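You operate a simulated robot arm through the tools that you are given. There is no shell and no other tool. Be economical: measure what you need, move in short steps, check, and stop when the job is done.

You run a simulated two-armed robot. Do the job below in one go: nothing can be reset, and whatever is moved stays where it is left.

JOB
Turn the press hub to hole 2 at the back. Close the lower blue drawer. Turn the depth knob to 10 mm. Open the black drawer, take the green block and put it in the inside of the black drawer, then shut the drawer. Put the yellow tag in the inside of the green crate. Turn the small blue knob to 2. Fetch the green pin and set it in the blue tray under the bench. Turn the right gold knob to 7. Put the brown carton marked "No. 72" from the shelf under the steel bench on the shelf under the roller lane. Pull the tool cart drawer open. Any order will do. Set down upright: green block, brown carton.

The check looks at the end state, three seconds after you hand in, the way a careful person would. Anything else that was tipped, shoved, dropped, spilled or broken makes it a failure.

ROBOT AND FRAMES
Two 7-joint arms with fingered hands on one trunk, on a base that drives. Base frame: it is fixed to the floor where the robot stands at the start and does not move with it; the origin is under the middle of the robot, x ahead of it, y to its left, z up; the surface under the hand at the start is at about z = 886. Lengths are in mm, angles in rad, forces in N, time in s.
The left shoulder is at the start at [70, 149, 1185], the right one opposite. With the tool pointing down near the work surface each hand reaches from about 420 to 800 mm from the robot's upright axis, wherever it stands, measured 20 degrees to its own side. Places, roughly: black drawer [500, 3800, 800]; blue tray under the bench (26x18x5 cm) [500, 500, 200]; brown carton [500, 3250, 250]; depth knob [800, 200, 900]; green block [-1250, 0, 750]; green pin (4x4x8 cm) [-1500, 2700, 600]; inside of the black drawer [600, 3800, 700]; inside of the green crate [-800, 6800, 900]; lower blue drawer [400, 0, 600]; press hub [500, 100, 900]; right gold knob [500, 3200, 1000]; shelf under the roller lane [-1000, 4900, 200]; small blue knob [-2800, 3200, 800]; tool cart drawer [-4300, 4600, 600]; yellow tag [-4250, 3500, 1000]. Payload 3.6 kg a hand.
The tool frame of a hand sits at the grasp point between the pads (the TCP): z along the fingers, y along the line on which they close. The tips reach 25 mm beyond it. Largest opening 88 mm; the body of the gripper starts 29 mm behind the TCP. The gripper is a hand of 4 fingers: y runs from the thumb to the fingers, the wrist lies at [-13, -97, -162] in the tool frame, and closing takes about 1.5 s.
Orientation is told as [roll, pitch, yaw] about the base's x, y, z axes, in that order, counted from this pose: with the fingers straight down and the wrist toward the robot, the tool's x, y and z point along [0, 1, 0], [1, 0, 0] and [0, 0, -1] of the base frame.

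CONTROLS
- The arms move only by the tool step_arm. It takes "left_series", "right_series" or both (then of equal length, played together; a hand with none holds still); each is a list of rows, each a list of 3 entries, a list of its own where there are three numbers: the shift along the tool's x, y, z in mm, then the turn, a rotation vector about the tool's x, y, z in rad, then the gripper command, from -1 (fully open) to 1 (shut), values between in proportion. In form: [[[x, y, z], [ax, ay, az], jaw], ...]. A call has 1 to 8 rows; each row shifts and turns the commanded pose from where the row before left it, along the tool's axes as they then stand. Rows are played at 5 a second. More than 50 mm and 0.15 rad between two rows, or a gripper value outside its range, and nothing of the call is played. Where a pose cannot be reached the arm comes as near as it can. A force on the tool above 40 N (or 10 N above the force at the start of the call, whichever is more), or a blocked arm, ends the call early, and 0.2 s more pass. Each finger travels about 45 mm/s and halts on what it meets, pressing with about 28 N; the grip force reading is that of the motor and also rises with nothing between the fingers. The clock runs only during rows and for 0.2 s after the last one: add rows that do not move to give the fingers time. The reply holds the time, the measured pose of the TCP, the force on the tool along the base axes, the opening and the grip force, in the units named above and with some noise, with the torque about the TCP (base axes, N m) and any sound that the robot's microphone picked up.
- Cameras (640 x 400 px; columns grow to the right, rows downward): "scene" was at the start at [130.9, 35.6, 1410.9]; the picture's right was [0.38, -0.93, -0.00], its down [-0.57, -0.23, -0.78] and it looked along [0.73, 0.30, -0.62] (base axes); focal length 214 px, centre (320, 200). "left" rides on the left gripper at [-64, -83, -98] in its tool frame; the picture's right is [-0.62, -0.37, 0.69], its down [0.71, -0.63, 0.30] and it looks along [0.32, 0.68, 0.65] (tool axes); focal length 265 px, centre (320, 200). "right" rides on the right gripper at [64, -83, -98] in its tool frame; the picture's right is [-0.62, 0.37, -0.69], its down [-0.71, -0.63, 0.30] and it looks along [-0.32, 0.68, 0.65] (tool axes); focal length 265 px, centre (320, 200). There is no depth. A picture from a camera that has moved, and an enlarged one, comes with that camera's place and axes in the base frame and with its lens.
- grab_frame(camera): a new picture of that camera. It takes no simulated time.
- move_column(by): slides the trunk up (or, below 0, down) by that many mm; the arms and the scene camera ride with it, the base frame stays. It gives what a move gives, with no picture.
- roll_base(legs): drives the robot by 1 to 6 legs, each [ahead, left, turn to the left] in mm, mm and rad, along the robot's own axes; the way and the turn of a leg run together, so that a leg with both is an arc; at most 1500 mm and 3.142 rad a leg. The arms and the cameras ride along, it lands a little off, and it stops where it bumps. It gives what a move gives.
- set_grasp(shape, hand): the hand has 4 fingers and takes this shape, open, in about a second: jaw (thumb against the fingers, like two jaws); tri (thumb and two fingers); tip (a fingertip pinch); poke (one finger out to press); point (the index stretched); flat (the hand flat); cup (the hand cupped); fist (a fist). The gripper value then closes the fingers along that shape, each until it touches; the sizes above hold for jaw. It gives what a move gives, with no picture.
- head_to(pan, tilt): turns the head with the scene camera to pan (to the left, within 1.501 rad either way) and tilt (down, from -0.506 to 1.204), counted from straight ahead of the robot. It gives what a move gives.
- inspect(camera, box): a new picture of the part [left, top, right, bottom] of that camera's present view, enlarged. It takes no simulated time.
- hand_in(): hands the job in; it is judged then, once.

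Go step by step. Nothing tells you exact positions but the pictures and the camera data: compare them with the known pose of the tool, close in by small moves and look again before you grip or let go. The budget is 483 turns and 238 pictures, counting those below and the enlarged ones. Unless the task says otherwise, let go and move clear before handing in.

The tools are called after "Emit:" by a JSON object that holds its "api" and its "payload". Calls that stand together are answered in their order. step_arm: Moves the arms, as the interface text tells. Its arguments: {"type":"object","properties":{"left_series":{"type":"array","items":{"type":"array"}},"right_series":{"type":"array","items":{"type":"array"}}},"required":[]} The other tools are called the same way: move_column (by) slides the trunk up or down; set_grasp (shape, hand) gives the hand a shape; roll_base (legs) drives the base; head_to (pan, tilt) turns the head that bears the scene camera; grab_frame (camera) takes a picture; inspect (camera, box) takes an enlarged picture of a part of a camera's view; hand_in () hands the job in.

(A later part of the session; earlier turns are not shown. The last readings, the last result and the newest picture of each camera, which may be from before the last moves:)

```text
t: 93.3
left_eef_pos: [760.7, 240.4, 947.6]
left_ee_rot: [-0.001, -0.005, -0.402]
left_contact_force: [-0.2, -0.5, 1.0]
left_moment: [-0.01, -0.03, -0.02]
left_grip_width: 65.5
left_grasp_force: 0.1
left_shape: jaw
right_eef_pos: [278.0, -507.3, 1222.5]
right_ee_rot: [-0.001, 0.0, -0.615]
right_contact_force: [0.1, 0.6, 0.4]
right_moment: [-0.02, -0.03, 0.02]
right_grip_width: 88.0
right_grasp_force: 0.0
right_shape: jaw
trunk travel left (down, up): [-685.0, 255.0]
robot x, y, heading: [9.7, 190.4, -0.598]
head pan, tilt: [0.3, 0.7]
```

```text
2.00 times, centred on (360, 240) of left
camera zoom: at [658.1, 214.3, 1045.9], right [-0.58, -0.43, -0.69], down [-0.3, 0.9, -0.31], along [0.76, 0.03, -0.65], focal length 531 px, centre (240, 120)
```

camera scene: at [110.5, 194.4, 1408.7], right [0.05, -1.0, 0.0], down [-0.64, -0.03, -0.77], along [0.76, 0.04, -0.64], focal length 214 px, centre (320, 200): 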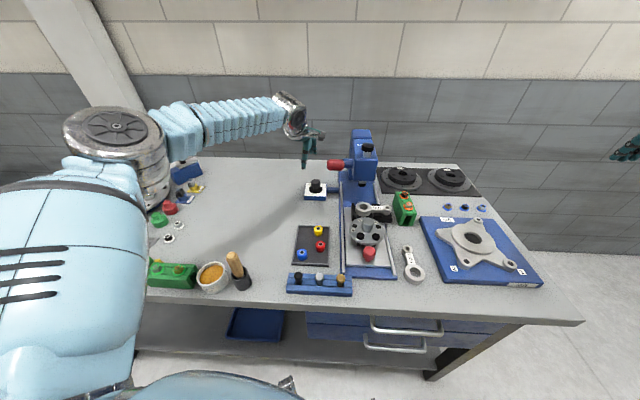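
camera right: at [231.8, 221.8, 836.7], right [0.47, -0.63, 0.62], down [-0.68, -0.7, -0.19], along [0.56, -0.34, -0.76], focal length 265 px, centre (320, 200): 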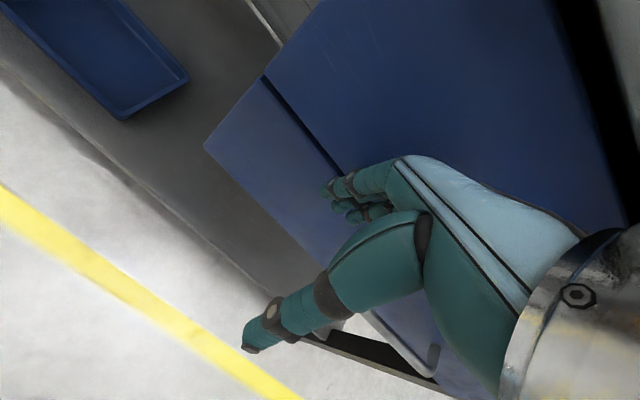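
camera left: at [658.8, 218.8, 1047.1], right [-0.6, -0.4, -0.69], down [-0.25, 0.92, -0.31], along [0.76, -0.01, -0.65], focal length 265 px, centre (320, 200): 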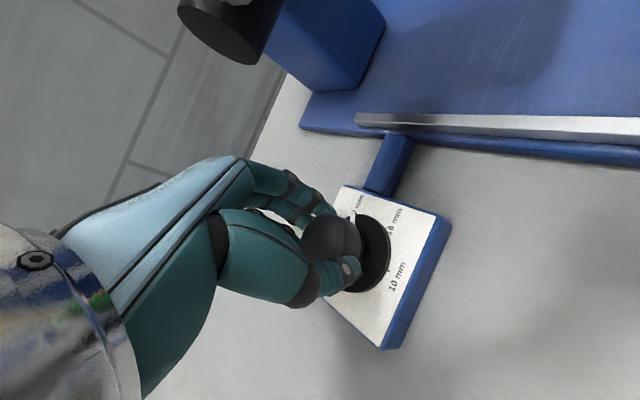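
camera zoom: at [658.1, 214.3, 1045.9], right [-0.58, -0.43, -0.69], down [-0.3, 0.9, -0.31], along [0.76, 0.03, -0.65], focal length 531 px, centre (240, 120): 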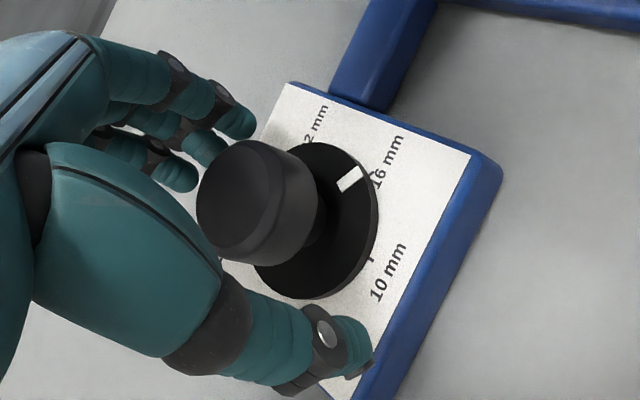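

The pointer went back to 16 on release, so the dial seems to snap to its marks. I'll turn a bit further this time, past the midpoint.

Emit:
{"api": "step_arm", "payload": {"left_series": [[[0, 0, 0], [0, 0, -0.07], -0.5], [[0, 0, 0], [0, 0, 0], 0.3], [[0, 0, 0], [0, 0, 0], 1], [[0, 0, 0], [0, 0, 0], 1], [[0, 0, 0], [0, 0, 0], 1], [[0, 0, 0], [0, 0, 0], 1]]}}

Emit:
{"api": "step_arm", "payload": {"left_series": [[[0, 0, 0], [0, 0, 0.12], 1], [[0, 0, 0], [0, 0, 0.12], 1], [[0, 0, 0], [0, 0, 0.12], 1], [[0, 0, 0], [0, 0, 0.12], 1], [[0, 0, 0], [0, 0, 0.12], 1], [[0, 0, 0], [0, 0, 0.12], 1], [[0, 0, 0], [0, 0, 0], 1]]}}

Emit:
{"api": "inspect", "payload": {"camera": "left", "box": [240, 140, 480, 340]}}

```text
t: 94.7
left_eef_pos: [760.7, 242.5, 948.8]
left_ee_rot: [-0.001, -0.004, -0.332]
left_contact_force: [-3.2, 1.5, -0.3]
left_moment: [-0.01, 0.03, 0.02]
left_grip_width: 29.3
left_grasp_force: 28.0
left_shape: jaw
right_eef_pos: [278.3, -506.6, 1226.8]
right_ee_rot: [0.0, -0.001, -0.615]
right_contact_force: [0.9, -0.1, -0.1]
right_moment: [0.02, 0.0, 0.03]
right_grip_width: 87.8
right_grasp_force: 0.1
right_shape: jaw
trunk travel left (down, up): [-685.0, 255.0]
robot x, y, heading: [8.2, 188.4, -0.603]
head pan, tilt: [0.3, 0.7]
```

```text
t: 96.3
left_eef_pos: [762.0, 244.1, 947.5]
left_ee_rot: [0.002, -0.005, -1.052]
left_contact_force: [3.4, 13.2, 2.1]
left_moment: [0.2, -0.06, 0.14]
left_grip_width: 27.5
left_grasp_force: 28.1
left_shape: jaw
right_eef_pos: [278.2, -503.8, 1226.2]
right_ee_rot: [-0.006, -0.002, -0.615]
right_contact_force: [-0.8, 0.3, -0.3]
right_moment: [0.01, 0.0, 0.0]
right_grip_width: 87.7
right_grasp_force: 0.0
right_shape: jaw
trunk travel left (down, up): [-685.0, 255.0]
robot x, y, heading: [9.4, 190.1, -0.6]
head pan, tilt: [0.3, 0.7]
```

```text
2.00 times, centred on (360, 240) of left
camera zoom: at [663.8, 286.1, 1045.2], right [-0.72, 0.01, -0.7], down [0.31, 0.9, -0.31], along [0.62, -0.44, -0.65], focal length 531 px, centre (240, 120)
```

zoom: 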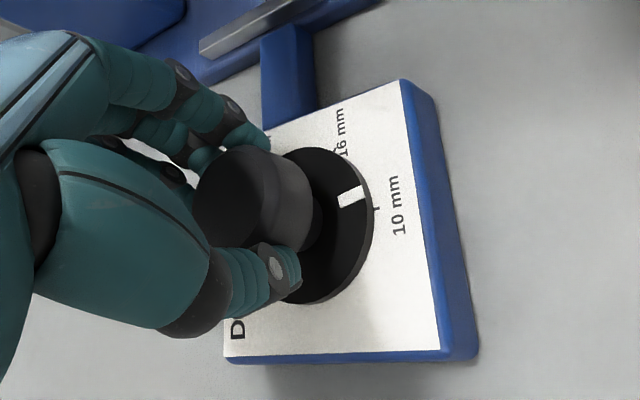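

Emit:
{"api": "step_arm", "payload": {"left_series": [[[0, 0, 0], [0, 0, 0], -0.5], [[0, 0, 0], [0, 0, 0], -0.5], [[0, 0, 0], [0, 0, 0], -0.5]]}}

Emit:
{"api": "inspect", "payload": {"camera": "left", "box": [240, 140, 480, 340]}}

```text
t: 97.1
left_eef_pos: [761.1, 242.8, 948.2]
left_ee_rot: [-0.002, -0.005, -1.054]
left_contact_force: [0.1, 0.2, -0.1]
left_moment: [-0.04, -0.04, 0.0]
left_grip_width: 65.8
left_grasp_force: 0.1
left_shape: jaw
right_eef_pos: [279.0, -503.7, 1226.1]
right_ee_rot: [-0.004, 0.0, -0.616]
right_contact_force: [0.8, 0.1, -0.6]
right_moment: [0.0, -0.02, -0.01]
right_grip_width: 87.6
right_grasp_force: 0.1
right_shape: jaw
trunk travel left (down, up): [-685.0, 255.0]
robot x, y, heading: [8.5, 190.9, -0.601]
head pan, tilt: [0.3, 0.7]
```

```text
2.00 times, centred on (360, 240) of left
camera zoom: at [663.2, 284.0, 1045.6], right [-0.72, 0.01, -0.69], down [0.31, 0.9, -0.31], along [0.62, -0.44, -0.65], focal length 531 px, centre (240, 120)
```

zoom: 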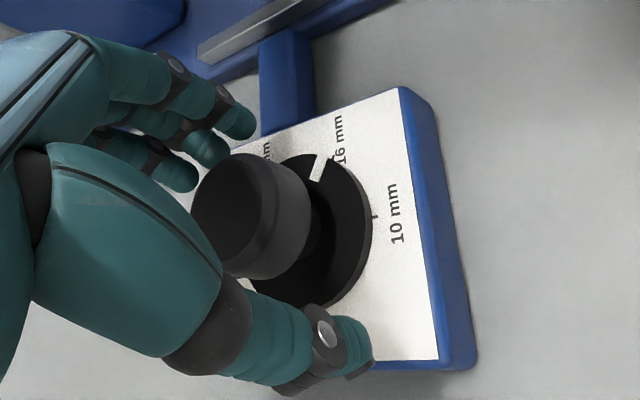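

It springs back unless turned nearly all the way, so I need about 60° in a single grip. I'll raise the hand, turn the base further right and shift a bit left for more range.

Emit:
{"api": "move_column", "payload": {"by": 240}}

Emit:
{"api": "roll_base", "payload": {"legs": [[-67, 61, 0], [0, 0, -0.4]]}}

```text
t: 99.6
left_eef_pos: [761.2, 243.5, 1187.6]
left_ee_rot: [0.0, -0.003, -1.052]
left_contact_force: [-0.1, -0.6, 0.3]
left_moment: [0.01, -0.01, 0.0]
left_grip_width: 65.8
left_grasp_force: 0.0
left_shape: jaw
right_eef_pos: [278.6, -506.5, 1464.9]
right_ee_rot: [-0.005, 0.001, -0.614]
right_contact_force: [-0.1, 0.5, -0.4]
right_moment: [0.0, -0.01, 0.01]
right_grip_width: 87.6
right_grasp_force: 0.1
right_shape: jaw
trunk travel left (down, up): [-925.0, 15.0]
robot x, y, heading: [5.0, 187.8, -0.6]
head pan, tilt: [0.3, 0.7]
```

```text
t: 103.9
left_eef_pos: [704.6, 35.5, 1189.1]
left_ee_rot: [-0.001, -0.003, -1.446]
left_contact_force: [0.0, 0.2, 0.4]
left_moment: [0.03, 0.0, 0.01]
left_grip_width: 65.6
left_grasp_force: 0.0
left_shape: jaw
right_eef_pos: [-28.3, -469.1, 1464.5]
right_ee_rot: [-0.003, 0.0, -1.008]
right_contact_force: [0.1, -0.4, -0.2]
right_moment: [-0.03, -0.03, 0.02]
right_grip_width: 87.9
right_grasp_force: 0.1
right_shape: jaw
trunk travel left (down, up): [-925.0, 15.0]
robot x, y, heading: [-12.0, 274.6, -1.001]
head pan, tilt: [0.3, 0.7]
```

Emit:
{"api": "roll_base", "payload": {"legs": [[22, 34, 0]]}}

Emit:
{"api": "step_arm", "payload": {"left_series": [[[0, 0, 0], [0, 0, -0.15], -0.5], [[0, 0, 0], [0, 0, -0.15], -0.5], [[0, 0, 0], [0, 0, -0.15], -0.5], [[30, -35, 0], [0, 0, 0], -0.5], [[30, -35, 0], [0, 0, 0], -0.5], [[30, -35, 0], [0, 0, 0], -0.5], [[30, -35, 0], [0, 0, 0], -0.5]]}}

```text
t: 105.0
left_eef_pos: [738.5, 39.5, 1193.0]
left_ee_rot: [0.005, -0.005, -1.446]
left_contact_force: [0.1, 0.2, 0.5]
left_moment: [0.0, -0.02, 0.01]
left_grip_width: 65.9
left_grasp_force: 0.0
left_shape: jaw
right_eef_pos: [4.0, -465.9, 1466.3]
right_ee_rot: [0.002, -0.005, -1.009]
right_contact_force: [-0.7, 0.6, -0.1]
right_moment: [0.0, -0.02, -0.01]
right_grip_width: 87.8
right_grasp_force: 0.0
right_shape: jaw
trunk travel left (down, up): [-925.0, 15.0]
robot x, y, heading: [27.9, 277.7, -0.993]
head pan, tilt: [0.3, 0.7]
```

```text
t: 106.6
left_eef_pos: [770.6, 217.7, 1188.8]
left_ee_rot: [0.001, -0.003, -0.999]
left_contact_force: [-0.1, -0.9, 0.1]
left_moment: [-0.04, 0.01, 0.02]
left_grip_width: 65.7
left_grasp_force: 0.0
left_shape: jaw
right_eef_pos: [9.1, -469.9, 1464.4]
right_ee_rot: [0.001, 0.0, -1.013]
right_contact_force: [-0.6, -0.2, -0.2]
right_moment: [0.03, 0.01, 0.03]
right_grip_width: 87.9
right_grasp_force: 0.1
right_shape: jaw
trunk travel left (down, up): [-925.0, 15.0]
robot x, y, heading: [31.9, 280.0, -0.998]
head pan, tilt: [0.3, 0.7]
```

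Emit:
{"api": "step_arm", "payload": {"left_series": [[[6, -23.5, 0], [0, 0, 0], -0.5], [[0, 0, 0], [0, 0, -0.13], -0.5], [[0, 0, 0], [0, 0, -0.13], -0.5], [[0, 0, 0], [0, 0, -0.13], -0.5], [[0, 0, 0], [0, 0, -0.13], -0.5], [[0, 0, 0], [0, 0, -0.13], -0.5]]}}

Emit:
{"api": "move_column", "payload": {"by": -200}}

Emit:
{"api": "grab_frame", "payload": {"camera": "left"}}

```text
t: 108.0
left_eef_pos: [760.9, 240.5, 1187.7]
left_ee_rot: [-0.003, -0.002, -0.343]
left_contact_force: [0.3, -0.9, -0.3]
left_moment: [0.0, 0.01, 0.01]
left_grip_width: 65.8
left_grasp_force: 0.1
left_shape: jaw
right_eef_pos: [10.9, -470.1, 1464.8]
right_ee_rot: [-0.003, -0.001, -1.008]
right_contact_force: [0.0, 1.3, 0.0]
right_moment: [-0.03, -0.01, -0.01]
right_grip_width: 87.9
right_grasp_force: 0.1
right_shape: jaw
trunk travel left (down, up): [-925.0, 15.0]
robot x, y, heading: [31.7, 278.5, -0.996]
head pan, tilt: [0.3, 0.7]
```

```text
t: 110.2
left_eef_pos: [760.9, 243.0, 987.2]
left_ee_rot: [-0.004, -0.001, -0.346]
left_contact_force: [-0.5, -0.7, 0.5]
left_moment: [0.01, 0.0, 0.02]
left_grip_width: 66.0
left_grasp_force: 0.1
left_shape: jaw
right_eef_pos: [11.1, -470.5, 1266.5]
right_ee_rot: [-0.002, -0.001, -1.008]
right_contact_force: [0.2, 0.4, -0.3]
right_moment: [-0.01, -0.01, 0.02]
right_grip_width: 87.7
right_grasp_force: 0.1
right_shape: jaw
trunk travel left (down, up): [-725.0, 215.0]
robot x, y, heading: [34.5, 271.4, -0.997]
head pan, tilt: [0.3, 0.7]
```

```text
177 pictures are left
camera left: at [659.7, 210.7, 1085.5], right [-0.56, -0.46, -0.69], down [-0.35, 0.88, -0.31], along [0.75, 0.07, -0.65], focal length 265 px, centre (320, 200)
```

left: 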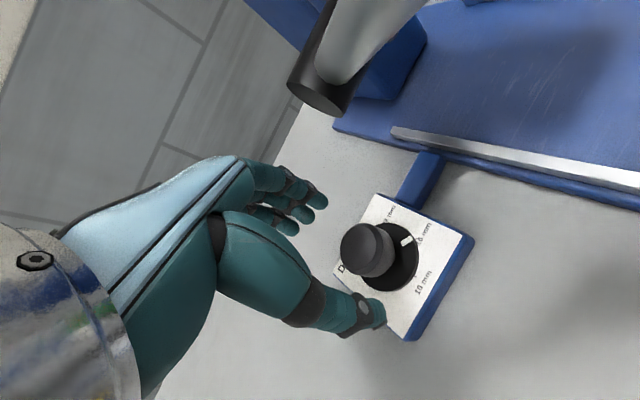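

Emit:
{"api": "step_arm", "payload": {"left_series": [[[0, 0, 21], [0, 0, 0], -0.5], [[0, 0, 20], [0, 0, 0], -0.5], [[0, 0, 0], [0, 0, 0], 0.3], [[0, 0, 0], [0, 0, 0], 1], [[0, 0, 0], [0, 0, 0], 1], [[0, 0, 0], [0, 0, 0], 1], [[0, 0, 0], [0, 0, 0], 1]]}}

Emit:
{"api": "step_arm", "payload": {"left_series": [[[0, 0, 0], [0, 0, 0.13], 1], [[0, 0, 0], [0, 0, 0.13], 1], [[0, 0, 0], [0, 0, 0.13], 1], [[0, 0, 0], [0, 0, 0.13], 1], [[0, 0, 0], [0, 0, 0.13], 1], [[0, 0, 0], [0, 0, 0.13], 1], [[0, 0, 0], [0, 0, 0.13], 1], [[0, 0, 0], [0, 0, 0.13], 1]]}}

Emit:
{"api": "inspect", "payload": {"camera": "left", "box": [240, 140, 480, 340]}}

```text
t: 111.8
left_eef_pos: [760.9, 242.8, 945.7]
left_ee_rot: [-0.004, -0.002, -0.348]
left_contact_force: [-3.1, 0.9, -2.2]
left_moment: [0.03, 0.03, -0.02]
left_grip_width: 29.5
left_grasp_force: 28.3
left_shape: jaw
right_eef_pos: [10.4, -468.2, 1265.9]
right_ee_rot: [0.0, -0.001, -1.007]
right_contact_force: [0.1, 0.4, 0.0]
right_moment: [0.0, -0.01, 0.02]
right_grip_width: 88.1
right_grasp_force: 0.1
right_shape: jaw
trunk travel left (down, up): [-725.0, 215.0]
robot x, y, heading: [27.2, 273.6, -0.995]
head pan, tilt: [0.3, 0.7]
```

```text
t: 113.6
left_eef_pos: [763.8, 246.2, 945.8]
left_ee_rot: [0.004, -0.005, -1.385]
left_contact_force: [11.4, 17.1, 1.4]
left_moment: [0.4, -0.17, 0.32]
left_grip_width: 26.5
left_grasp_force: 28.1
left_shape: jaw
right_eef_pos: [12.4, -464.2, 1268.0]
right_ee_rot: [-0.005, -0.002, -1.008]
right_contact_force: [0.7, 0.4, 0.1]
right_moment: [0.01, -0.03, -0.01]
right_grip_width: 87.7
right_grasp_force: 0.0
right_shape: jaw
trunk travel left (down, up): [-725.0, 215.0]
robot x, y, heading: [29.4, 279.9, -1.002]
head pan, tilt: [0.3, 0.7]
```

```text
2.00 times, centred on (360, 240) of left
camera zoom: at [684.2, 316.3, 1043.3], right [-0.67, 0.24, -0.7], down [0.59, 0.75, -0.31], along [0.45, -0.62, -0.65], focal length 531 px, centre (240, 120)
```

zoom: 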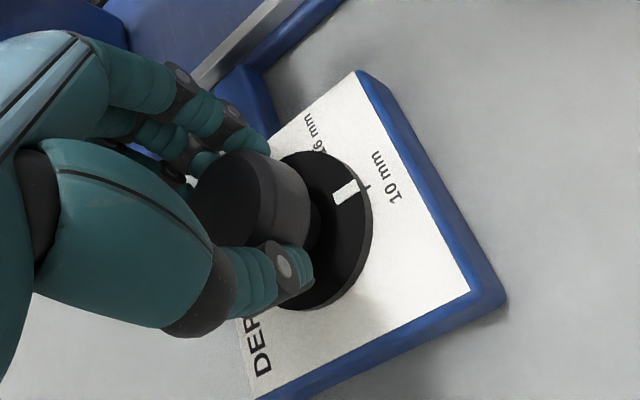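

The pointer is right at 10 mm. Releasing to see whether it stays.

Emit:
{"api": "step_arm", "payload": {"left_series": [[[0, 0, 0], [0, 0, 0.05], 1], [[0, 0, 0], [0, 0, 0], -0.5], [[0, 0, 0], [0, 0, 0], -0.5], [[0, 0, 0], [0, 0, 0], -0.5]]}}

Emit:
{"api": "inspect", "payload": {"camera": "left", "box": [240, 140, 480, 340]}}

```text
t: 114.6
left_eef_pos: [759.9, 243.8, 946.3]
left_ee_rot: [-0.002, -0.007, -1.438]
left_contact_force: [0.2, -0.9, 0.3]
left_moment: [-0.01, 0.01, 0.02]
left_grip_width: 65.6
left_grasp_force: 0.1
left_shape: jaw
right_eef_pos: [11.2, -466.5, 1267.3]
right_ee_rot: [-0.003, -0.002, -1.009]
right_contact_force: [0.0, 0.6, 1.5]
right_moment: [-0.02, -0.03, -0.03]
right_grip_width: 87.8
right_grasp_force: 0.1
right_shape: jaw
trunk travel left (down, up): [-725.0, 215.0]
robot x, y, heading: [33.0, 278.0, -1.0]
head pan, tilt: [0.3, 0.7]
```

```text
2.00 times, centred on (360, 240) of left
camera zoom: at [685.2, 318.1, 1043.5], right [-0.66, 0.28, -0.69], down [0.62, 0.72, -0.31], along [0.41, -0.64, -0.65], focal length 531 px, centre (240, 120)
```

zoom: 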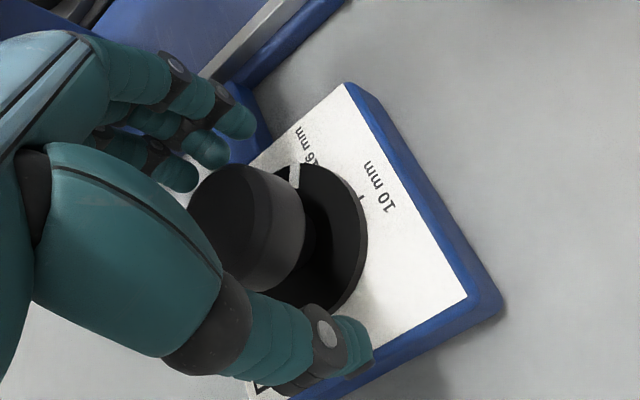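

It sprang back to 16 again. The only time it kept a new mark the hand had also pulled up, so it may be a pull-to-turn knob; I'll test lifting it gently.

Emit:
{"api": "step_arm", "payload": {"left_series": [[[0, 0, 0], [0, 0, -0.14], -0.5], [[0, 0, 0], [0, 0, -0.14], -0.5], [[0, 0, 0], [0, 0, -0.14], -0.5], [[0, 0, 0], [0, 0, -0.14], -0.5], [[0, 0, 0], [0, 0, -0.14], -0.5], [[0, 0, 0], [0, 0, -0.14], -0.5], [[0, 0, 0], [0, 0, -0.14], -0.5], [[0, 0, 0], [0, 0, -0.11], -0.5]]}}

Emit:
{"api": "step_arm", "payload": {"left_series": [[[0, 0, 3], [0, 0, 0], 0.3], [[0, 0, 0], [0, 0, 0], 1], [[0, 0, 0], [0, 0, 0], 1], [[0, 0, 0], [0, 0, 0], 1], [[0, 0, 0], [0, 0, 0], 1], [[0, 0, -5], [0, 0, 0], 1], [[0, 0, -5], [0, 0, 0], 1]]}}

Emit:
{"api": "inspect", "payload": {"camera": "left", "box": [240, 140, 480, 340]}}

```text
t: 116.4
left_eef_pos: [759.7, 242.3, 946.8]
left_ee_rot: [-0.005, -0.004, -0.345]
left_contact_force: [-0.4, -0.3, 1.0]
left_moment: [-0.02, -0.02, 0.0]
left_grip_width: 65.8
left_grasp_force: 0.1
left_shape: jaw
right_eef_pos: [10.8, -468.5, 1265.3]
right_ee_rot: [-0.001, -0.002, -1.008]
right_contact_force: [-0.3, 0.2, 0.6]
right_moment: [0.02, -0.01, -0.01]
right_grip_width: 87.9
right_grasp_force: 0.0
right_shape: jaw
trunk travel left (down, up): [-725.0, 215.0]
robot x, y, heading: [33.9, 279.8, -0.998]
head pan, tilt: [0.3, 0.7]
```

```text
t: 118.0
left_eef_pos: [761.3, 243.3, 945.2]
left_ee_rot: [-0.005, 0.013, -0.348]
left_contact_force: [-5.2, 0.5, -23.9]
left_moment: [0.02, 0.22, -0.03]
left_grip_width: 27.4
left_grasp_force: 28.0
left_shape: jaw
right_eef_pos: [14.8, -468.2, 1264.7]
right_ee_rot: [-0.006, 0.003, -1.009]
right_contact_force: [-0.6, -0.7, -0.5]
right_moment: [0.01, 0.0, -0.01]
right_grip_width: 87.8
right_grasp_force: 0.1
right_shape: jaw
trunk travel left (down, up): [-725.0, 215.0]
robot x, y, heading: [32.7, 278.7, -0.998]
head pan, tilt: [0.3, 0.7]
```

```text
2.00 times, centred on (360, 240) of left
camera zoom: at [661.8, 210.2, 1045.2], right [-0.57, -0.46, -0.68], down [-0.35, 0.89, -0.3], along [0.74, 0.07, -0.67], focal length 531 px, centre (240, 120)
```

zoom: 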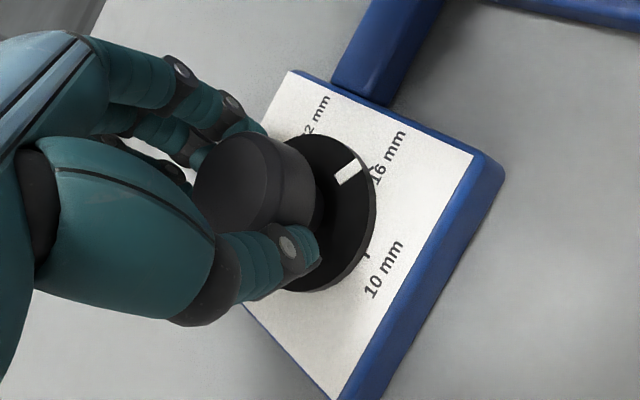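

The knob does not lift. I'll try pressing it down and see whether it travels.

Emit:
{"api": "step_arm", "payload": {"left_series": [[[0, 0, 8], [0, 0, 0], 1], [[0, 0, 4], [0, 0, 0], 1], [[0, 0, 4], [0, 0, 0], 1], [[0, 0, 0], [0, 0, 0], 1]]}}

Emit:
{"api": "inspect", "payload": {"camera": "left", "box": [240, 140, 480, 340]}}

```text
t: 119.0
left_eef_pos: [761.0, 242.9, 941.9]
left_ee_rot: [-0.005, -0.013, -0.347]
left_contact_force: [-3.6, 1.6, 10.3]
left_moment: [0.01, 0.05, -0.01]
left_grip_width: 28.1
left_grasp_force: 27.7
left_shape: jaw
right_eef_pos: [6.9, -468.5, 1265.9]
right_ee_rot: [0.001, -0.002, -1.01]
right_contact_force: [-1.2, 0.4, -0.3]
right_moment: [0.01, 0.0, 0.04]
right_grip_width: 87.8
right_grasp_force: 0.0
right_shape: jaw
trunk travel left (down, up): [-725.0, 215.0]
robot x, y, heading: [30.0, 280.9, -0.996]
head pan, tilt: [0.3, 0.7]
```

```text
2.00 times, centred on (360, 240) of left
camera zoom: at [658.3, 210.8, 1040.0], right [-0.55, -0.46, -0.7], down [-0.35, 0.88, -0.32], along [0.76, 0.07, -0.65], focal length 531 px, centre (240, 120)
```

zoom: 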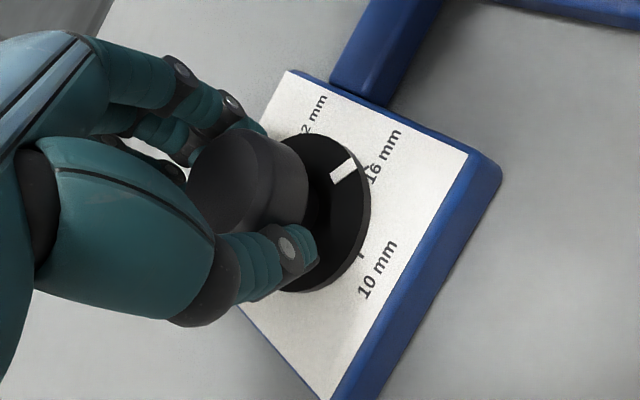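

Emit:
{"api": "step_arm", "payload": {"left_series": [[[0, 0, 0], [0, 0, 0.13], 1], [[0, 0, 0], [0, 0, 0.13], 1], [[0, 0, 0], [0, 0, 0.13], 1], [[0, 0, 0], [0, 0, 0.13], 1], [[0, 0, 0], [0, 0, 0.13], 1], [[0, 0, 0], [0, 0, 0.13], 1], [[0, 0, 0], [0, 0, 0.13], 1]]}}

Emit:
{"api": "step_arm", "payload": {"left_series": [[[0, 0, 0], [0, 0, 0.13], 1], [[0, 0, 0], [0, 0, 0.06], 1], [[0, 0, 0], [0, 0, 0], 1], [[0, 0, 0], [0, 0, 0], 1], [[0, 0, 0], [0, 0, 0], 1], [[0, 0, 0], [0, 0, 0], 1], [[0, 0, 0], [0, 0, 0], 1]]}}

Emit:
{"api": "inspect", "payload": {"camera": "left", "box": [240, 140, 480, 340]}}

```text
t: 120.6
left_eef_pos: [763.7, 245.7, 934.5]
left_ee_rot: [-0.002, 0.0, -1.259]
left_contact_force: [-1.7, 20.3, -13.2]
left_moment: [0.39, 0.05, 0.12]
left_grip_width: 24.1
left_grasp_force: 27.5
left_shape: jaw
right_eef_pos: [11.4, -464.3, 1266.7]
right_ee_rot: [-0.006, -0.003, -1.008]
right_contact_force: [0.7, 0.0, -0.1]
right_moment: [0.0, 0.01, -0.02]
right_grip_width: 87.7
right_grasp_force: 0.1
right_shape: jaw
trunk travel left (down, up): [-725.0, 215.0]
robot x, y, heading: [31.1, 278.7, -0.996]
head pan, tilt: [0.3, 0.7]
```

```text
t: 122.2
left_eef_pos: [760.2, 238.7, 942.7]
left_ee_rot: [0.008, -0.013, -1.449]
left_contact_force: [-6.6, -8.3, 7.4]
left_moment: [-0.15, 0.05, -0.09]
left_grip_width: 19.2
left_grasp_force: 28.3
left_shape: jaw
right_eef_pos: [8.3, -469.8, 1264.5]
right_ee_rot: [-0.001, -0.001, -1.009]
right_contact_force: [0.3, 0.2, 0.4]
right_moment: [0.02, -0.02, 0.0]
right_grip_width: 87.7
right_grasp_force: 0.0
right_shape: jaw
trunk travel left (down, up): [-725.0, 215.0]
robot x, y, heading: [32.0, 278.0, -0.996]
head pan, tilt: [0.3, 0.7]
```

```text
2.00 times, centred on (360, 240) of left
camera zoom: at [685.0, 314.7, 1039.2], right [-0.65, 0.28, -0.7], down [0.64, 0.71, -0.31], along [0.41, -0.65, -0.64], focal length 531 px, centre (240, 120)
```

zoom: 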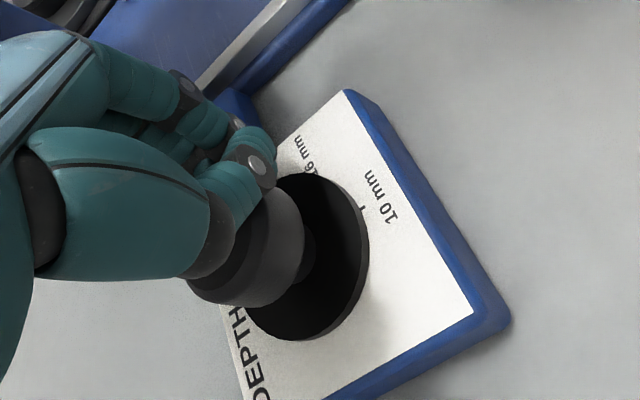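

Emit:
{"api": "step_arm", "payload": {"left_series": [[[0, 0, 0], [0, 0, 0], -0.5], [[0, 0, 0], [0, 0, 0], -0.5], [[0, 0, 0], [0, 0, 0], -0.5], [[0, 0, -40], [0, 0, 0], -0.5], [[0, 0, -40], [0, 0, -0.15], -0.5], [[0, 0, 0], [0, 0, -0.15], -0.5], [[0, 0, 0], [0, 0, -0.15], -0.5], [[0, 0, 0], [0, 0, -0.15], -0.5]]}}

Emit:
{"api": "inspect", "payload": {"camera": "left", "box": [300, 180, 480, 330]}}

```text
t: 124.0
left_eef_pos: [762.1, 242.7, 1017.0]
left_ee_rot: [-0.003, -0.003, -0.844]
left_contact_force: [-0.2, 0.7, -0.3]
left_moment: [-0.02, -0.02, -0.03]
left_grip_width: 65.7
left_grasp_force: 0.0
left_shape: jaw
right_eef_pos: [10.2, -467.6, 1265.0]
right_ee_rot: [0.0, 0.0, -1.009]
right_contact_force: [-0.2, 0.4, 0.2]
right_moment: [-0.02, 0.02, 0.02]
right_grip_width: 87.8
right_grasp_force: 0.1
right_shape: jaw
trunk travel left (down, up): [-725.0, 215.0]
robot x, y, heading: [36.1, 277.3, -1.003]
head pan, tilt: [0.3, 0.7]
```

```text
2.67 times, centred on (390, 255) of left
camera zoom: at [656.7, 263.0, 1115.4], right [-0.71, -0.14, -0.69], down [0.12, 0.94, -0.31], along [0.7, -0.3, -0.65], focal length 708 px, centre (133, 53)
```

zoom: 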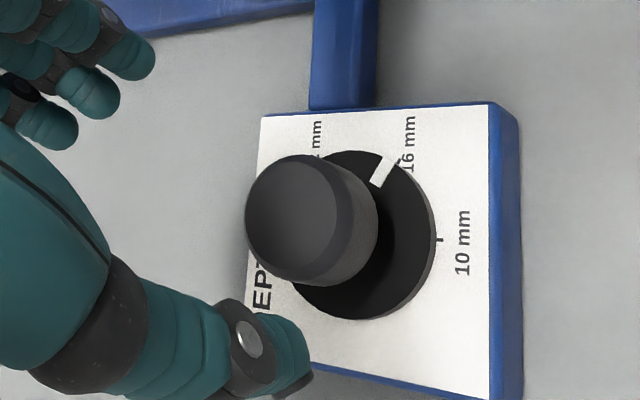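

The knob rests just at 16 again. I may have been turning slightly too little each time (the marks may be up to ~68° apart), so I'll use a larger stroke, with the hand centred better and without pressing.

Emit:
{"api": "step_arm", "payload": {"left_series": [[[0, 0, 0], [0, 0, -0.15], -0.5], [[0, 0, 0], [0, 0, -0.15], -0.5], [[0, 0, 0], [0, 0, -0.15], -0.5], [[0, 0, 0], [0, 0, -0.15], -0.5], [[0, 1, 35], [0, 0, -0.02], -0.5], [[0, 0, 35], [0, 0, 0], -0.5]]}}

Emit:
{"api": "grab_frame", "payload": {"camera": "left"}}

```text
t: 125.4
left_eef_pos: [768.0, 256.4, 955.2]
left_ee_rot: [-0.002, -0.014, -0.227]
left_contact_force: [0.0, 0.1, -1.0]
left_moment: [-0.01, -0.01, -0.01]
left_grip_width: 65.7
left_grasp_force: 0.0
left_shape: jaw
right_eef_pos: [13.5, -454.2, 1276.5]
right_ee_rot: [-0.01, -0.01, -1.01]
right_contact_force: [0.7, 0.0, 0.0]
right_moment: [-0.01, -0.01, 0.03]
right_grip_width: 87.6
right_grasp_force: 0.0
right_shape: jaw
trunk travel left (down, up): [-725.0, 215.0]
robot x, y, heading: [32.8, 278.1, -0.996]
head pan, tilt: [0.3, 0.7]
```

```text
170 pictures are left
camera left: at [670.6, 212.0, 1052.2], right [-0.49, -0.52, -0.7], down [-0.45, 0.84, -0.31], along [0.75, 0.16, -0.64], focal length 265 px, centre (320, 200)
```

left: 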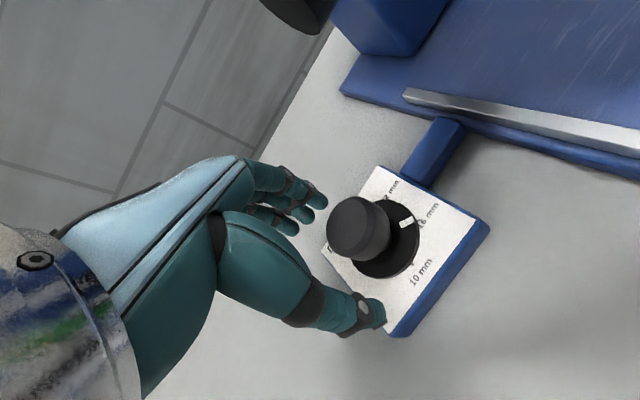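

The whole robot shifted, so the wrist is likely pressing on the red handle at this yaw. I'll rotate back at once and look at the handle.

Emit:
{"api": "step_arm", "payload": {"left_series": [[[0, 0, 0], [0, 0, 0.15], -0.5], [[0, 0, 0], [0, 0, 0.1], -0.5], [[0, 0, 0], [0, 0, 0], -0.5]]}}

Emit:
{"api": "head_to", "payload": {"pan": 0.9, "tilt": 0.6}}

Emit:
{"api": "grab_frame", "payload": {"camera": "scene"}}

Emit:
{"api": "grab_frame", "payload": {"camera": "left"}}

```text
t: 126.2
left_eef_pos: [765.4, 249.6, 947.0]
left_ee_rot: [-0.006, -0.005, -0.48]
left_contact_force: [0.0, 0.3, 0.4]
left_moment: [0.01, 0.01, 0.03]
left_grip_width: 65.7
left_grasp_force: 0.1
left_shape: jaw
right_eef_pos: [12.3, -458.0, 1271.4]
right_ee_rot: [-0.007, -0.008, -1.008]
right_contact_force: [0.4, 0.2, 0.5]
right_moment: [-0.02, 0.0, 0.01]
right_grip_width: 87.7
right_grasp_force: 0.0
right_shape: jaw
trunk travel left (down, up): [-725.0, 215.0]
robot x, y, heading: [31.7, 275.7, -1.0]
head pan, tilt: [0.3, 0.7]
```

```text
t: 127.2
left_eef_pos: [764.1, 248.7, 948.0]
left_ee_rot: [-0.009, -0.007, -0.477]
left_contact_force: [0.9, 0.3, -0.6]
left_moment: [0.0, -0.04, 0.05]
left_grip_width: 65.8
left_grasp_force: 0.1
left_shape: jaw
right_eef_pos: [12.6, -458.9, 1270.9]
right_ee_rot: [-0.009, -0.006, -1.008]
right_contact_force: [-0.8, -0.2, -0.3]
right_moment: [0.01, -0.03, 0.0]
right_grip_width: 88.1
right_grasp_force: 0.0
right_shape: jaw
trunk travel left (down, up): [-725.0, 215.0]
robot x, y, heading: [28.7, 277.0, -0.996]
head pan, tilt: [0.901, 0.6]
```

```text
169 pictures are left
camera scene: at [150.5, 241.8, 1467.5], right [-0.1, -1.0, 0.01], down [-0.56, 0.05, -0.82], along [0.82, -0.08, -0.57], focal length 214 px, centre (320, 200)
```

scene: 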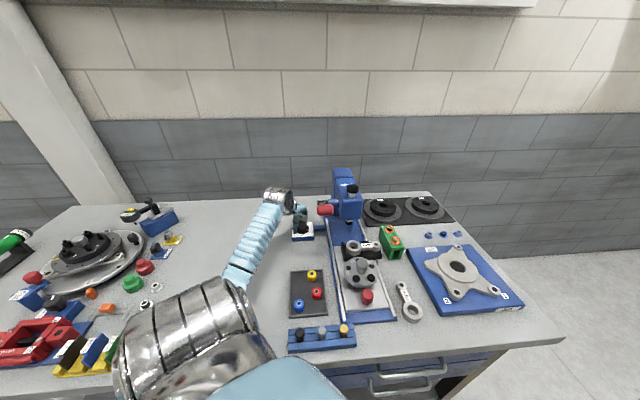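

```text
168 pictures are left
camera left: at [660.0, 231.3, 1046.0], right [-0.61, -0.39, -0.69], down [-0.23, 0.92, -0.31], along [0.76, -0.03, -0.65], focal length 265 px, centre (320, 200)
```

left: 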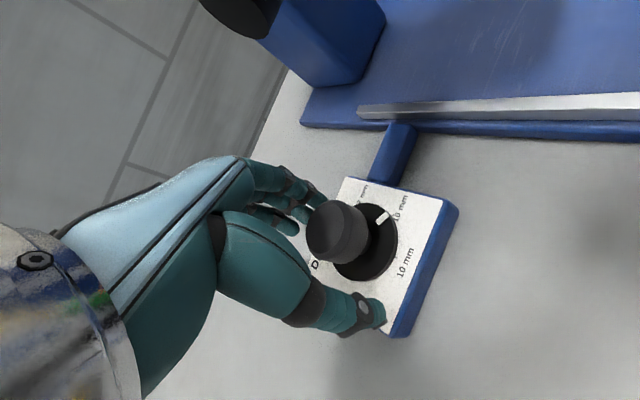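

The left elbow seems to be pressing low near the bowl and brush. I raise the column and look there.

Emit:
{"api": "move_column", "payload": {"by": 100}}

Emit:
{"api": "grab_frame", "payload": {"camera": "scene"}}

```text
t: 128.5
left_eef_pos: [762.8, 242.8, 1048.3]
left_ee_rot: [-0.007, -0.003, -0.478]
left_contact_force: [-0.4, -0.1, -0.1]
left_moment: [-0.02, -0.03, -0.02]
left_grip_width: 65.6
left_grasp_force: 0.1
left_shape: jaw
right_eef_pos: [9.0, -467.4, 1366.4]
right_ee_rot: [-0.002, -0.002, -1.008]
right_contact_force: [0.2, -0.5, -0.6]
right_moment: [0.0, 0.01, -0.01]
right_grip_width: 87.6
right_grasp_force: 0.1
right_shape: jaw
trunk travel left (down, up): [-825.0, 115.0]
robot x, y, heading: [32.3, 277.8, -0.994]
head pan, tilt: [0.901, 0.6]
```

```text
167 pictures are left
camera scene: at [147.3, 232.9, 1567.3], right [-0.1, -1.0, 0.0], down [-0.56, 0.05, -0.83], along [0.82, -0.08, -0.56], focal length 214 px, centre (320, 200)
```

scene: 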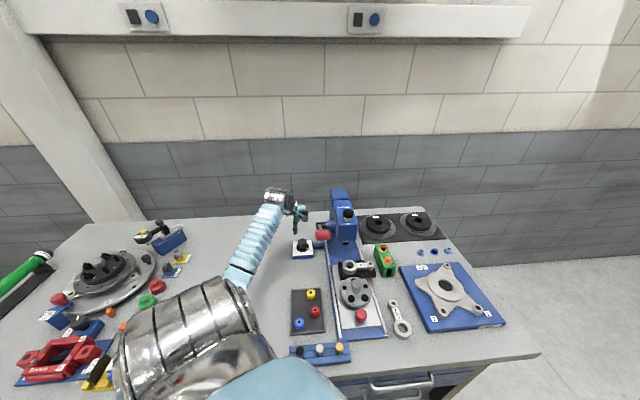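

Emit:
{"api": "move_column", "payload": {"by": 110}}

Emit:
{"api": "roll_base", "payload": {"legs": [[-120, -190, 0]]}}

Emit:
{"api": "head_to", "payload": {"pan": 1.1, "tilt": 0.75}}

Emit:
{"api": "grab_frame", "payload": {"camera": "scene"}}

```text
t: 129.9
left_eef_pos: [761.6, 243.9, 1156.3]
left_ee_rot: [-0.006, -0.004, -0.477]
left_contact_force: [-0.4, 0.0, 0.0]
left_moment: [0.04, 0.02, -0.02]
left_grip_width: 65.8
left_grasp_force: 0.0
left_shape: jaw
right_eef_pos: [10.3, -465.7, 1476.7]
right_ee_rot: [-0.005, -0.002, -1.009]
right_contact_force: [0.5, 0.5, 0.0]
right_moment: [-0.03, 0.0, -0.01]
right_grip_width: 87.8
right_grasp_force: 0.0
right_shape: jaw
trunk travel left (down, up): [-935.0, 5.0]
robot x, y, heading: [30.6, 279.7, -0.998]
head pan, tilt: [0.901, 0.6]
```

```text
t: 133.0
left_eef_pos: [539.3, 239.3, 1156.4]
left_ee_rot: [-0.006, -0.001, -0.477]
left_contact_force: [0.4, -0.1, 0.7]
left_moment: [0.02, -0.02, 0.0]
left_grip_width: 65.8
left_grasp_force: 0.1
left_shape: jaw
right_eef_pos: [-209.5, -471.8, 1476.0]
right_ee_rot: [-0.005, 0.0, -1.006]
right_contact_force: [0.3, -0.6, 0.0]
right_moment: [0.01, 0.01, -0.01]
right_grip_width: 87.8
right_grasp_force: 0.1
right_shape: jaw
trunk travel left (down, up): [-935.0, 5.0]
robot x, y, heading: [-198.0, 274.4, -0.997]
head pan, tilt: [0.901, 0.6]
```

```text
t: 133.7
left_eef_pos: [539.5, 239.6, 1155.7]
left_ee_rot: [-0.004, -0.002, -0.477]
left_contact_force: [0.7, 0.2, 0.0]
left_moment: [0.0, -0.01, 0.02]
left_grip_width: 65.4
left_grasp_force: 0.1
left_shape: jaw
right_eef_pos: [-211.2, -472.6, 1475.0]
right_ee_rot: [-0.004, -0.001, -1.005]
right_contact_force: [0.3, 0.2, -0.3]
right_moment: [0.0, -0.02, -0.01]
right_grip_width: 87.7
right_grasp_force: 0.0
right_shape: jaw
trunk travel left (down, up): [-935.0, 5.0]
robot x, y, heading: [-195.2, 274.4, -0.994]
head pan, tilt: [1.1, 0.75]
```

```text
166 pictures are left
camera scene: at [-83.4, 244.2, 1664.2], right [0.1, -0.99, 0.0], down [-0.68, -0.07, -0.73], along [0.73, 0.08, -0.68], focal length 214 px, centre (320, 200)
```

scene: 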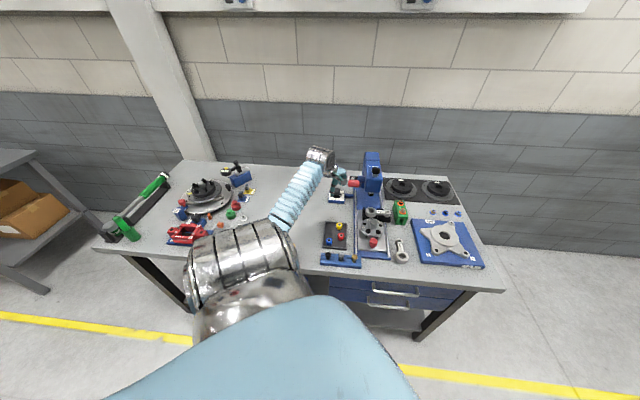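

Emit:
{"api": "roll_base", "payload": {"legs": [[-100, -100, 0], [0, 0, 1.0]]}}

Emit:
{"api": "head_to", "payload": {"pan": 0.0, "tilt": 0.75}}

Emit:
{"api": "grab_frame", "payload": {"camera": "scene"}}

```text
t: 142.2
left_eef_pos: [83.3, 909.1, 1157.1]
left_ee_rot: [-0.004, -0.002, 0.535]
left_contact_force: [-0.6, 0.7, 0.1]
left_moment: [0.02, 0.0, 0.01]
left_grip_width: 65.9
left_grasp_force: 0.1
left_shape: jaw
right_eef_pos: [288.9, -103.7, 1476.1]
right_ee_rot: [-0.003, -0.003, 0.006]
right_contact_force: [0.2, 0.8, 0.7]
right_moment: [0.0, 0.02, -0.01]
right_grip_width: 87.8
right_grasp_force: 0.1
right_shape: jaw
trunk travel left (down, up): [-935.0, 5.0]
robot x, y, heading: [-332.4, 304.2, 0.026]
head pan, tilt: [1.1, 0.75]
```

```text
t: 143.5
left_eef_pos: [84.9, 910.1, 1158.0]
left_ee_rot: [-0.003, -0.003, 0.535]
left_contact_force: [0.0, 0.2, 0.0]
left_moment: [-0.01, 0.03, -0.01]
left_grip_width: 65.8
left_grasp_force: 0.1
left_shape: jaw
right_eef_pos: [291.9, -104.2, 1475.0]
right_ee_rot: [-0.004, 0.0, 0.004]
right_contact_force: [-0.1, -0.7, 0.2]
right_moment: [-0.03, 0.0, 0.0]
right_grip_width: 87.9
right_grasp_force: 0.1
right_shape: jaw
trunk travel left (down, up): [-935.0, 5.0]
robot x, y, heading: [-334.7, 305.2, 0.017]
head pan, tilt: [0.0, 0.75]
```

```text
165 pictures are left
camera scene: at [-199.8, 311.3, 1664.4], right [0.02, -1.0, 0.0], down [-0.68, -0.01, -0.73], along [0.73, 0.01, -0.68], focal length 214 px, centre (320, 200)
```

scene: 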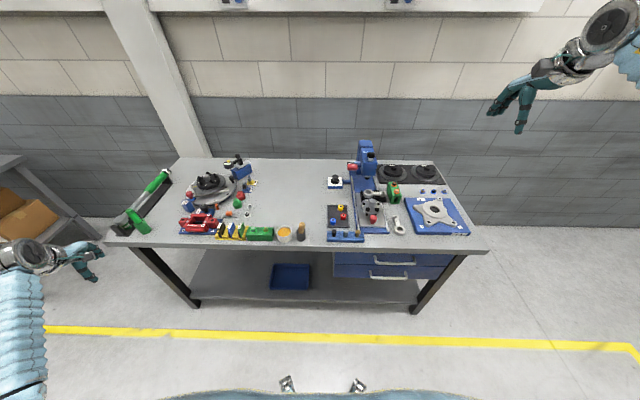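

Emit:
{"api": "inspect", "payload": {"camera": "scene", "box": [170, 140, 490, 300]}}

Emit:
{"api": "inspect", "payload": {"camera": "scene", "box": [300, 130, 420, 240]}}

```text
2.00 times, centred on (330, 220) of scene
camera zoom: at [-199.8, 311.3, 1664.4], right [0.02, -1.0, 0.0], down [-0.68, -0.01, -0.73], along [0.73, 0.01, -0.68], focal length 429 px, centre (300, 160)
```

zoom: 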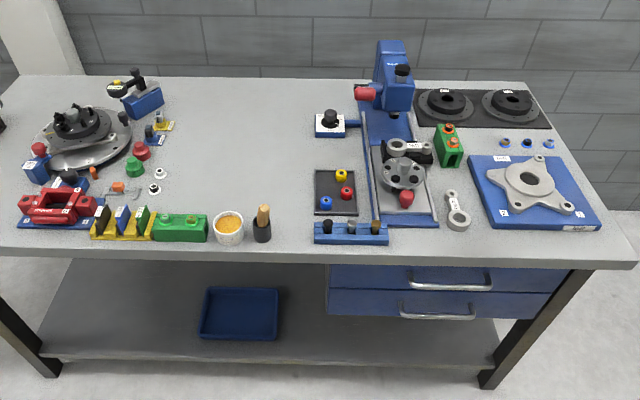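

```text
3.64 times, centred on (360, 185) of scene
camera zoom: at [-199.8, 311.3, 1664.4], right [0.02, -1.0, 0.0], down [-0.68, -0.01, -0.73], along [0.73, 0.01, -0.68], focal length 780 px, centre (174, 254)
```

zoom: 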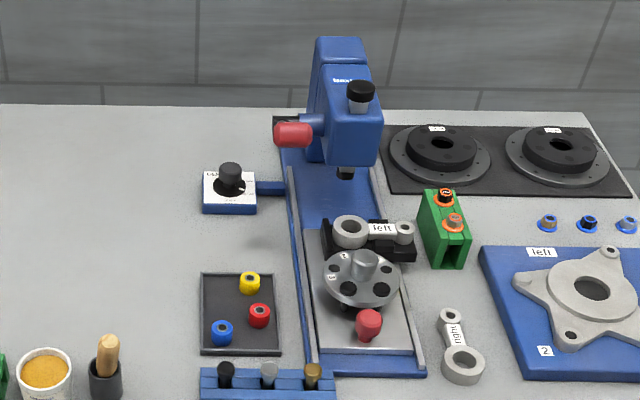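

Emit:
{"api": "inspect", "payload": {"camera": "scene", "box": [325, 170, 349, 190]}}

```text
16.00 times, centred on (337, 180) of scene
camera zoom: at [-199.8, 311.3, 1664.4], right [0.02, -1.0, 0.0], down [-0.68, -0.01, -0.73], along [0.73, 0.01, -0.68], focal length 3432 px, centre (48, 520)
```

zoom: 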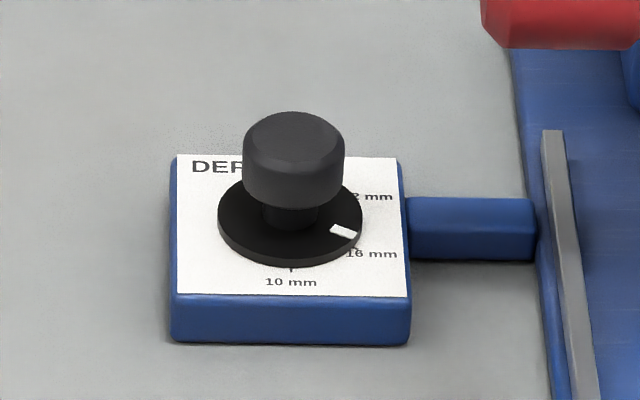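

Everything on the bench is unharmed. The pointer now sits near -110°, between 22 and 16. I'll return to the knob, turn again and release very slowly while watching the pointer.

Emit:
{"api": "roll_base", "payload": {"legs": [[0, 0, -1.015], [224, 292, 0]]}}

Emit:
{"api": "step_arm", "payload": {"left_series": [[[0, 0, 0], [0, 0, 0], -0.5]]}}

```text
t: 154.4
left_eef_pos: [766.0, 239.7, 1158.8]
left_ee_rot: [-0.003, -0.003, -0.477]
left_contact_force: [0.3, -0.8, -0.1]
left_moment: [0.0, -0.01, 0.01]
left_grip_width: 65.9
left_grasp_force: 0.1
left_shape: jaw
right_eef_pos: [13.7, -473.1, 1474.7]
right_ee_rot: [0.001, 0.001, -1.009]
right_contact_force: [-0.1, -0.4, 0.9]
right_moment: [0.01, -0.01, 0.0]
right_grip_width: 87.8
right_grasp_force: 0.1
right_shape: jaw
trunk travel left (down, up): [-935.0, 5.0]
robot x, y, heading: [40.2, 277.0, -0.993]
head pan, tilt: [0.0, 0.75]
```

```text
t: 154.8
left_eef_pos: [769.3, 242.3, 1157.2]
left_ee_rot: [-0.005, -0.003, -0.476]
left_contact_force: [0.2, 0.5, -0.1]
left_moment: [-0.01, -0.03, 0.02]
left_grip_width: 65.8
left_grasp_force: 0.0
left_shape: jaw
right_eef_pos: [17.3, -469.2, 1477.0]
right_ee_rot: [-0.003, -0.002, -1.009]
right_contact_force: [-0.8, 0.6, 0.0]
right_moment: [-0.01, -0.04, -0.03]
right_grip_width: 87.9
right_grasp_force: 0.0
right_shape: jaw
trunk travel left (down, up): [-935.0, 5.0]
robot x, y, heading: [31.6, 276.5, -0.994]
head pan, tilt: [0.0, 0.75]
```

Emit:
{"api": "move_column", "payload": {"by": -130}}

Emit:
{"api": "step_arm", "payload": {"left_series": [[[0, -3, 0], [0, 0, -0.14], -0.5], [[0, 0, 25], [0, 0, -0.1], -0.5], [[0, 0, 20], [0, 0, 0], -0.5], [[0, 0, 0], [0, 0, 0], -0.5]]}}

Emit:
{"api": "grab_frame", "payload": {"camera": "left"}}

```text
t: 156.4
left_eef_pos: [768.1, 239.8, 1027.8]
left_ee_rot: [-0.003, -0.003, -0.477]
left_contact_force: [0.3, 0.2, -0.3]
left_moment: [0.02, -0.03, -0.01]
left_grip_width: 65.6
left_grasp_force: 0.0
left_shape: jaw
right_eef_pos: [15.0, -471.4, 1345.8]
right_ee_rot: [-0.001, 0.0, -1.01]
right_contact_force: [1.0, -0.4, -0.4]
right_moment: [0.01, -0.01, 0.02]
right_grip_width: 88.0
right_grasp_force: 0.0
right_shape: jaw
trunk travel left (down, up): [-805.0, 135.0]
robot x, y, heading: [34.6, 272.8, -0.994]
head pan, tilt: [0.0, 0.75]
```

```text
t: 157.4
left_eef_pos: [765.7, 242.6, 982.6]
left_ee_rot: [-0.005, -0.002, -0.236]
left_contact_force: [2.1, 3.6, 0.5]
left_moment: [-0.36, 0.27, -0.24]
left_grip_width: 65.7
left_grasp_force: 0.0
left_shape: jaw
right_eef_pos: [16.0, -469.1, 1346.0]
right_ee_rot: [-0.004, -0.002, -1.007]
right_contact_force: [0.1, 0.3, -0.2]
right_moment: [0.01, -0.01, -0.04]
right_grip_width: 87.7
right_grasp_force: 0.1
right_shape: jaw
trunk travel left (down, up): [-805.0, 135.0]
robot x, y, heading: [34.3, 277.2, -1.0]
head pan, tilt: [0.0, 0.75]
```

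```text
161 pictures are left
camera left: at [668.3, 200.5, 1081.3], right [-0.5, -0.52, -0.69], down [-0.45, 0.84, -0.31], along [0.74, 0.15, -0.65], focal length 265 px, centre (320, 200)
```

left: 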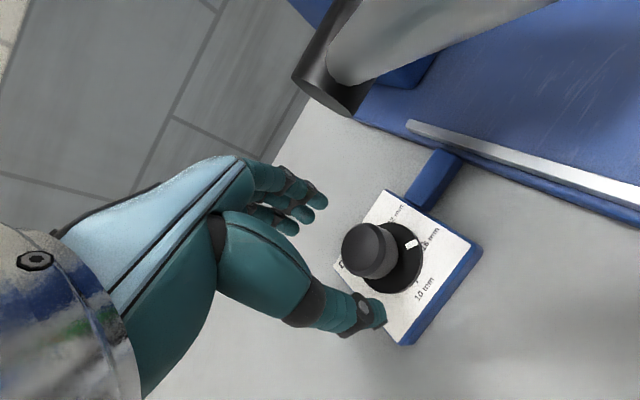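

Emit:
{"api": "step_arm", "payload": {"left_series": [[[0, 0, 0], [0, 0, 0.1], -0.5], [[0, 0, 20], [0, 0, 0], -0.5], [[0, 0, 17], [0, 0, 0], -0.5], [[0, 0, 0], [0, 0, 0], 0.3], [[0, 0, 0], [0, 0, 0], 1], [[0, 0, 0], [0, 0, 0], 1], [[0, 0, 0], [0, 0, 0], 1], [[0, 0, 0], [0, 0, 0], 1]]}}

Emit:
{"api": "step_arm", "payload": {"left_series": [[[0, 0, 0], [0, 0, 0.14], 1], [[0, 0, 0], [0, 0, 0.14], 1], [[0, 0, 0], [0, 0, 0.14], 1], [[0, 0, 0], [0, 0, 0.14], 1], [[0, 0, 0], [0, 0, 0], 1]]}}

Emit:
{"api": "step_arm", "payload": {"left_series": [[[0, 0, 0], [0, 0, 0.14], 1], [[0, 0, 0], [0, 0, 0.14], 1], [[0, 0, 0], [0, 0, 0.14], 1], [[0, 0, 0], [0, 0, 0.14], 1], [[0, 0, 0], [0, 0, 0], 1]]}}

Emit:
{"api": "inspect", "payload": {"camera": "left", "box": [240, 140, 480, 340]}}

```text
t: 159.2
left_eef_pos: [764.2, 241.6, 945.5]
left_ee_rot: [-0.004, -0.001, -0.336]
left_contact_force: [-3.1, 0.7, -2.0]
left_moment: [0.01, 0.03, -0.01]
left_grip_width: 29.3
left_grasp_force: 28.0
left_shape: jaw
right_eef_pos: [15.7, -470.1, 1346.2]
right_ee_rot: [-0.002, -0.003, -1.008]
right_contact_force: [0.2, -0.7, -0.1]
right_moment: [-0.02, -0.01, 0.0]
right_grip_width: 87.6
right_grasp_force: 0.1
right_shape: jaw
trunk travel left (down, up): [-805.0, 135.0]
robot x, y, heading: [34.5, 277.2, -0.998]
head pan, tilt: [0.0, 0.75]
```

```text
t: 160.4
left_eef_pos: [765.7, 243.4, 945.5]
left_ee_rot: [-0.002, -0.006, -0.897]
left_contact_force: [0.1, 9.3, -2.5]
left_moment: [0.18, 0.01, 0.05]
left_grip_width: 28.6
left_grasp_force: 27.8
left_shape: jaw
right_eef_pos: [15.0, -468.7, 1346.2]
right_ee_rot: [-0.004, -0.002, -1.006]
right_contact_force: [0.2, -0.2, 0.2]
right_moment: [-0.02, 0.01, 0.0]
right_grip_width: 87.8
right_grasp_force: 0.0
right_shape: jaw
trunk travel left (down, up): [-805.0, 135.0]
robot x, y, heading: [37.5, 276.7, -0.99]
head pan, tilt: [0.0, 0.75]
```

```text
t: 161.6
left_eef_pos: [767.4, 244.3, 945.1]
left_ee_rot: [0.003, -0.007, -1.458]
left_contact_force: [13.0, 14.8, 2.2]
left_moment: [0.35, -0.24, 0.28]
left_grip_width: 27.4
left_grasp_force: 28.2
left_shape: jaw
right_eef_pos: [19.4, -467.7, 1348.2]
right_ee_rot: [-0.005, -0.002, -1.007]
right_contact_force: [0.0, -0.5, 0.5]
right_moment: [0.0, -0.02, 0.0]
right_grip_width: 88.1
right_grasp_force: 0.0
right_shape: jaw
trunk travel left (down, up): [-805.0, 135.0]
robot x, y, heading: [37.2, 276.4, -0.993]
head pan, tilt: [0.0, 0.75]
```

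```text
2.00 times, centred on (360, 240) of left
camera zoom: at [692.8, 320.2, 1042.9], right [-0.66, 0.29, -0.7], down [0.64, 0.71, -0.31], along [0.4, -0.65, -0.65], focal length 531 px, centre (240, 120)
```

zoom: 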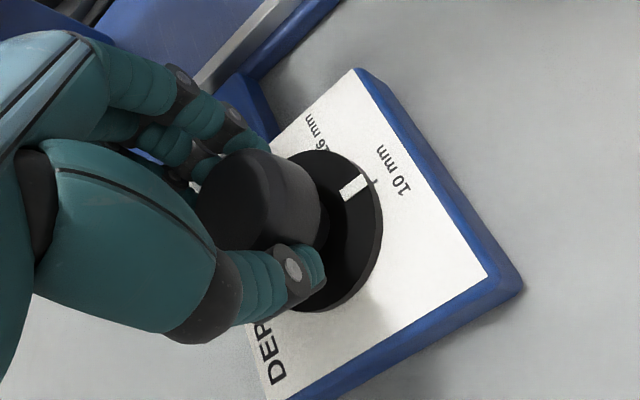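

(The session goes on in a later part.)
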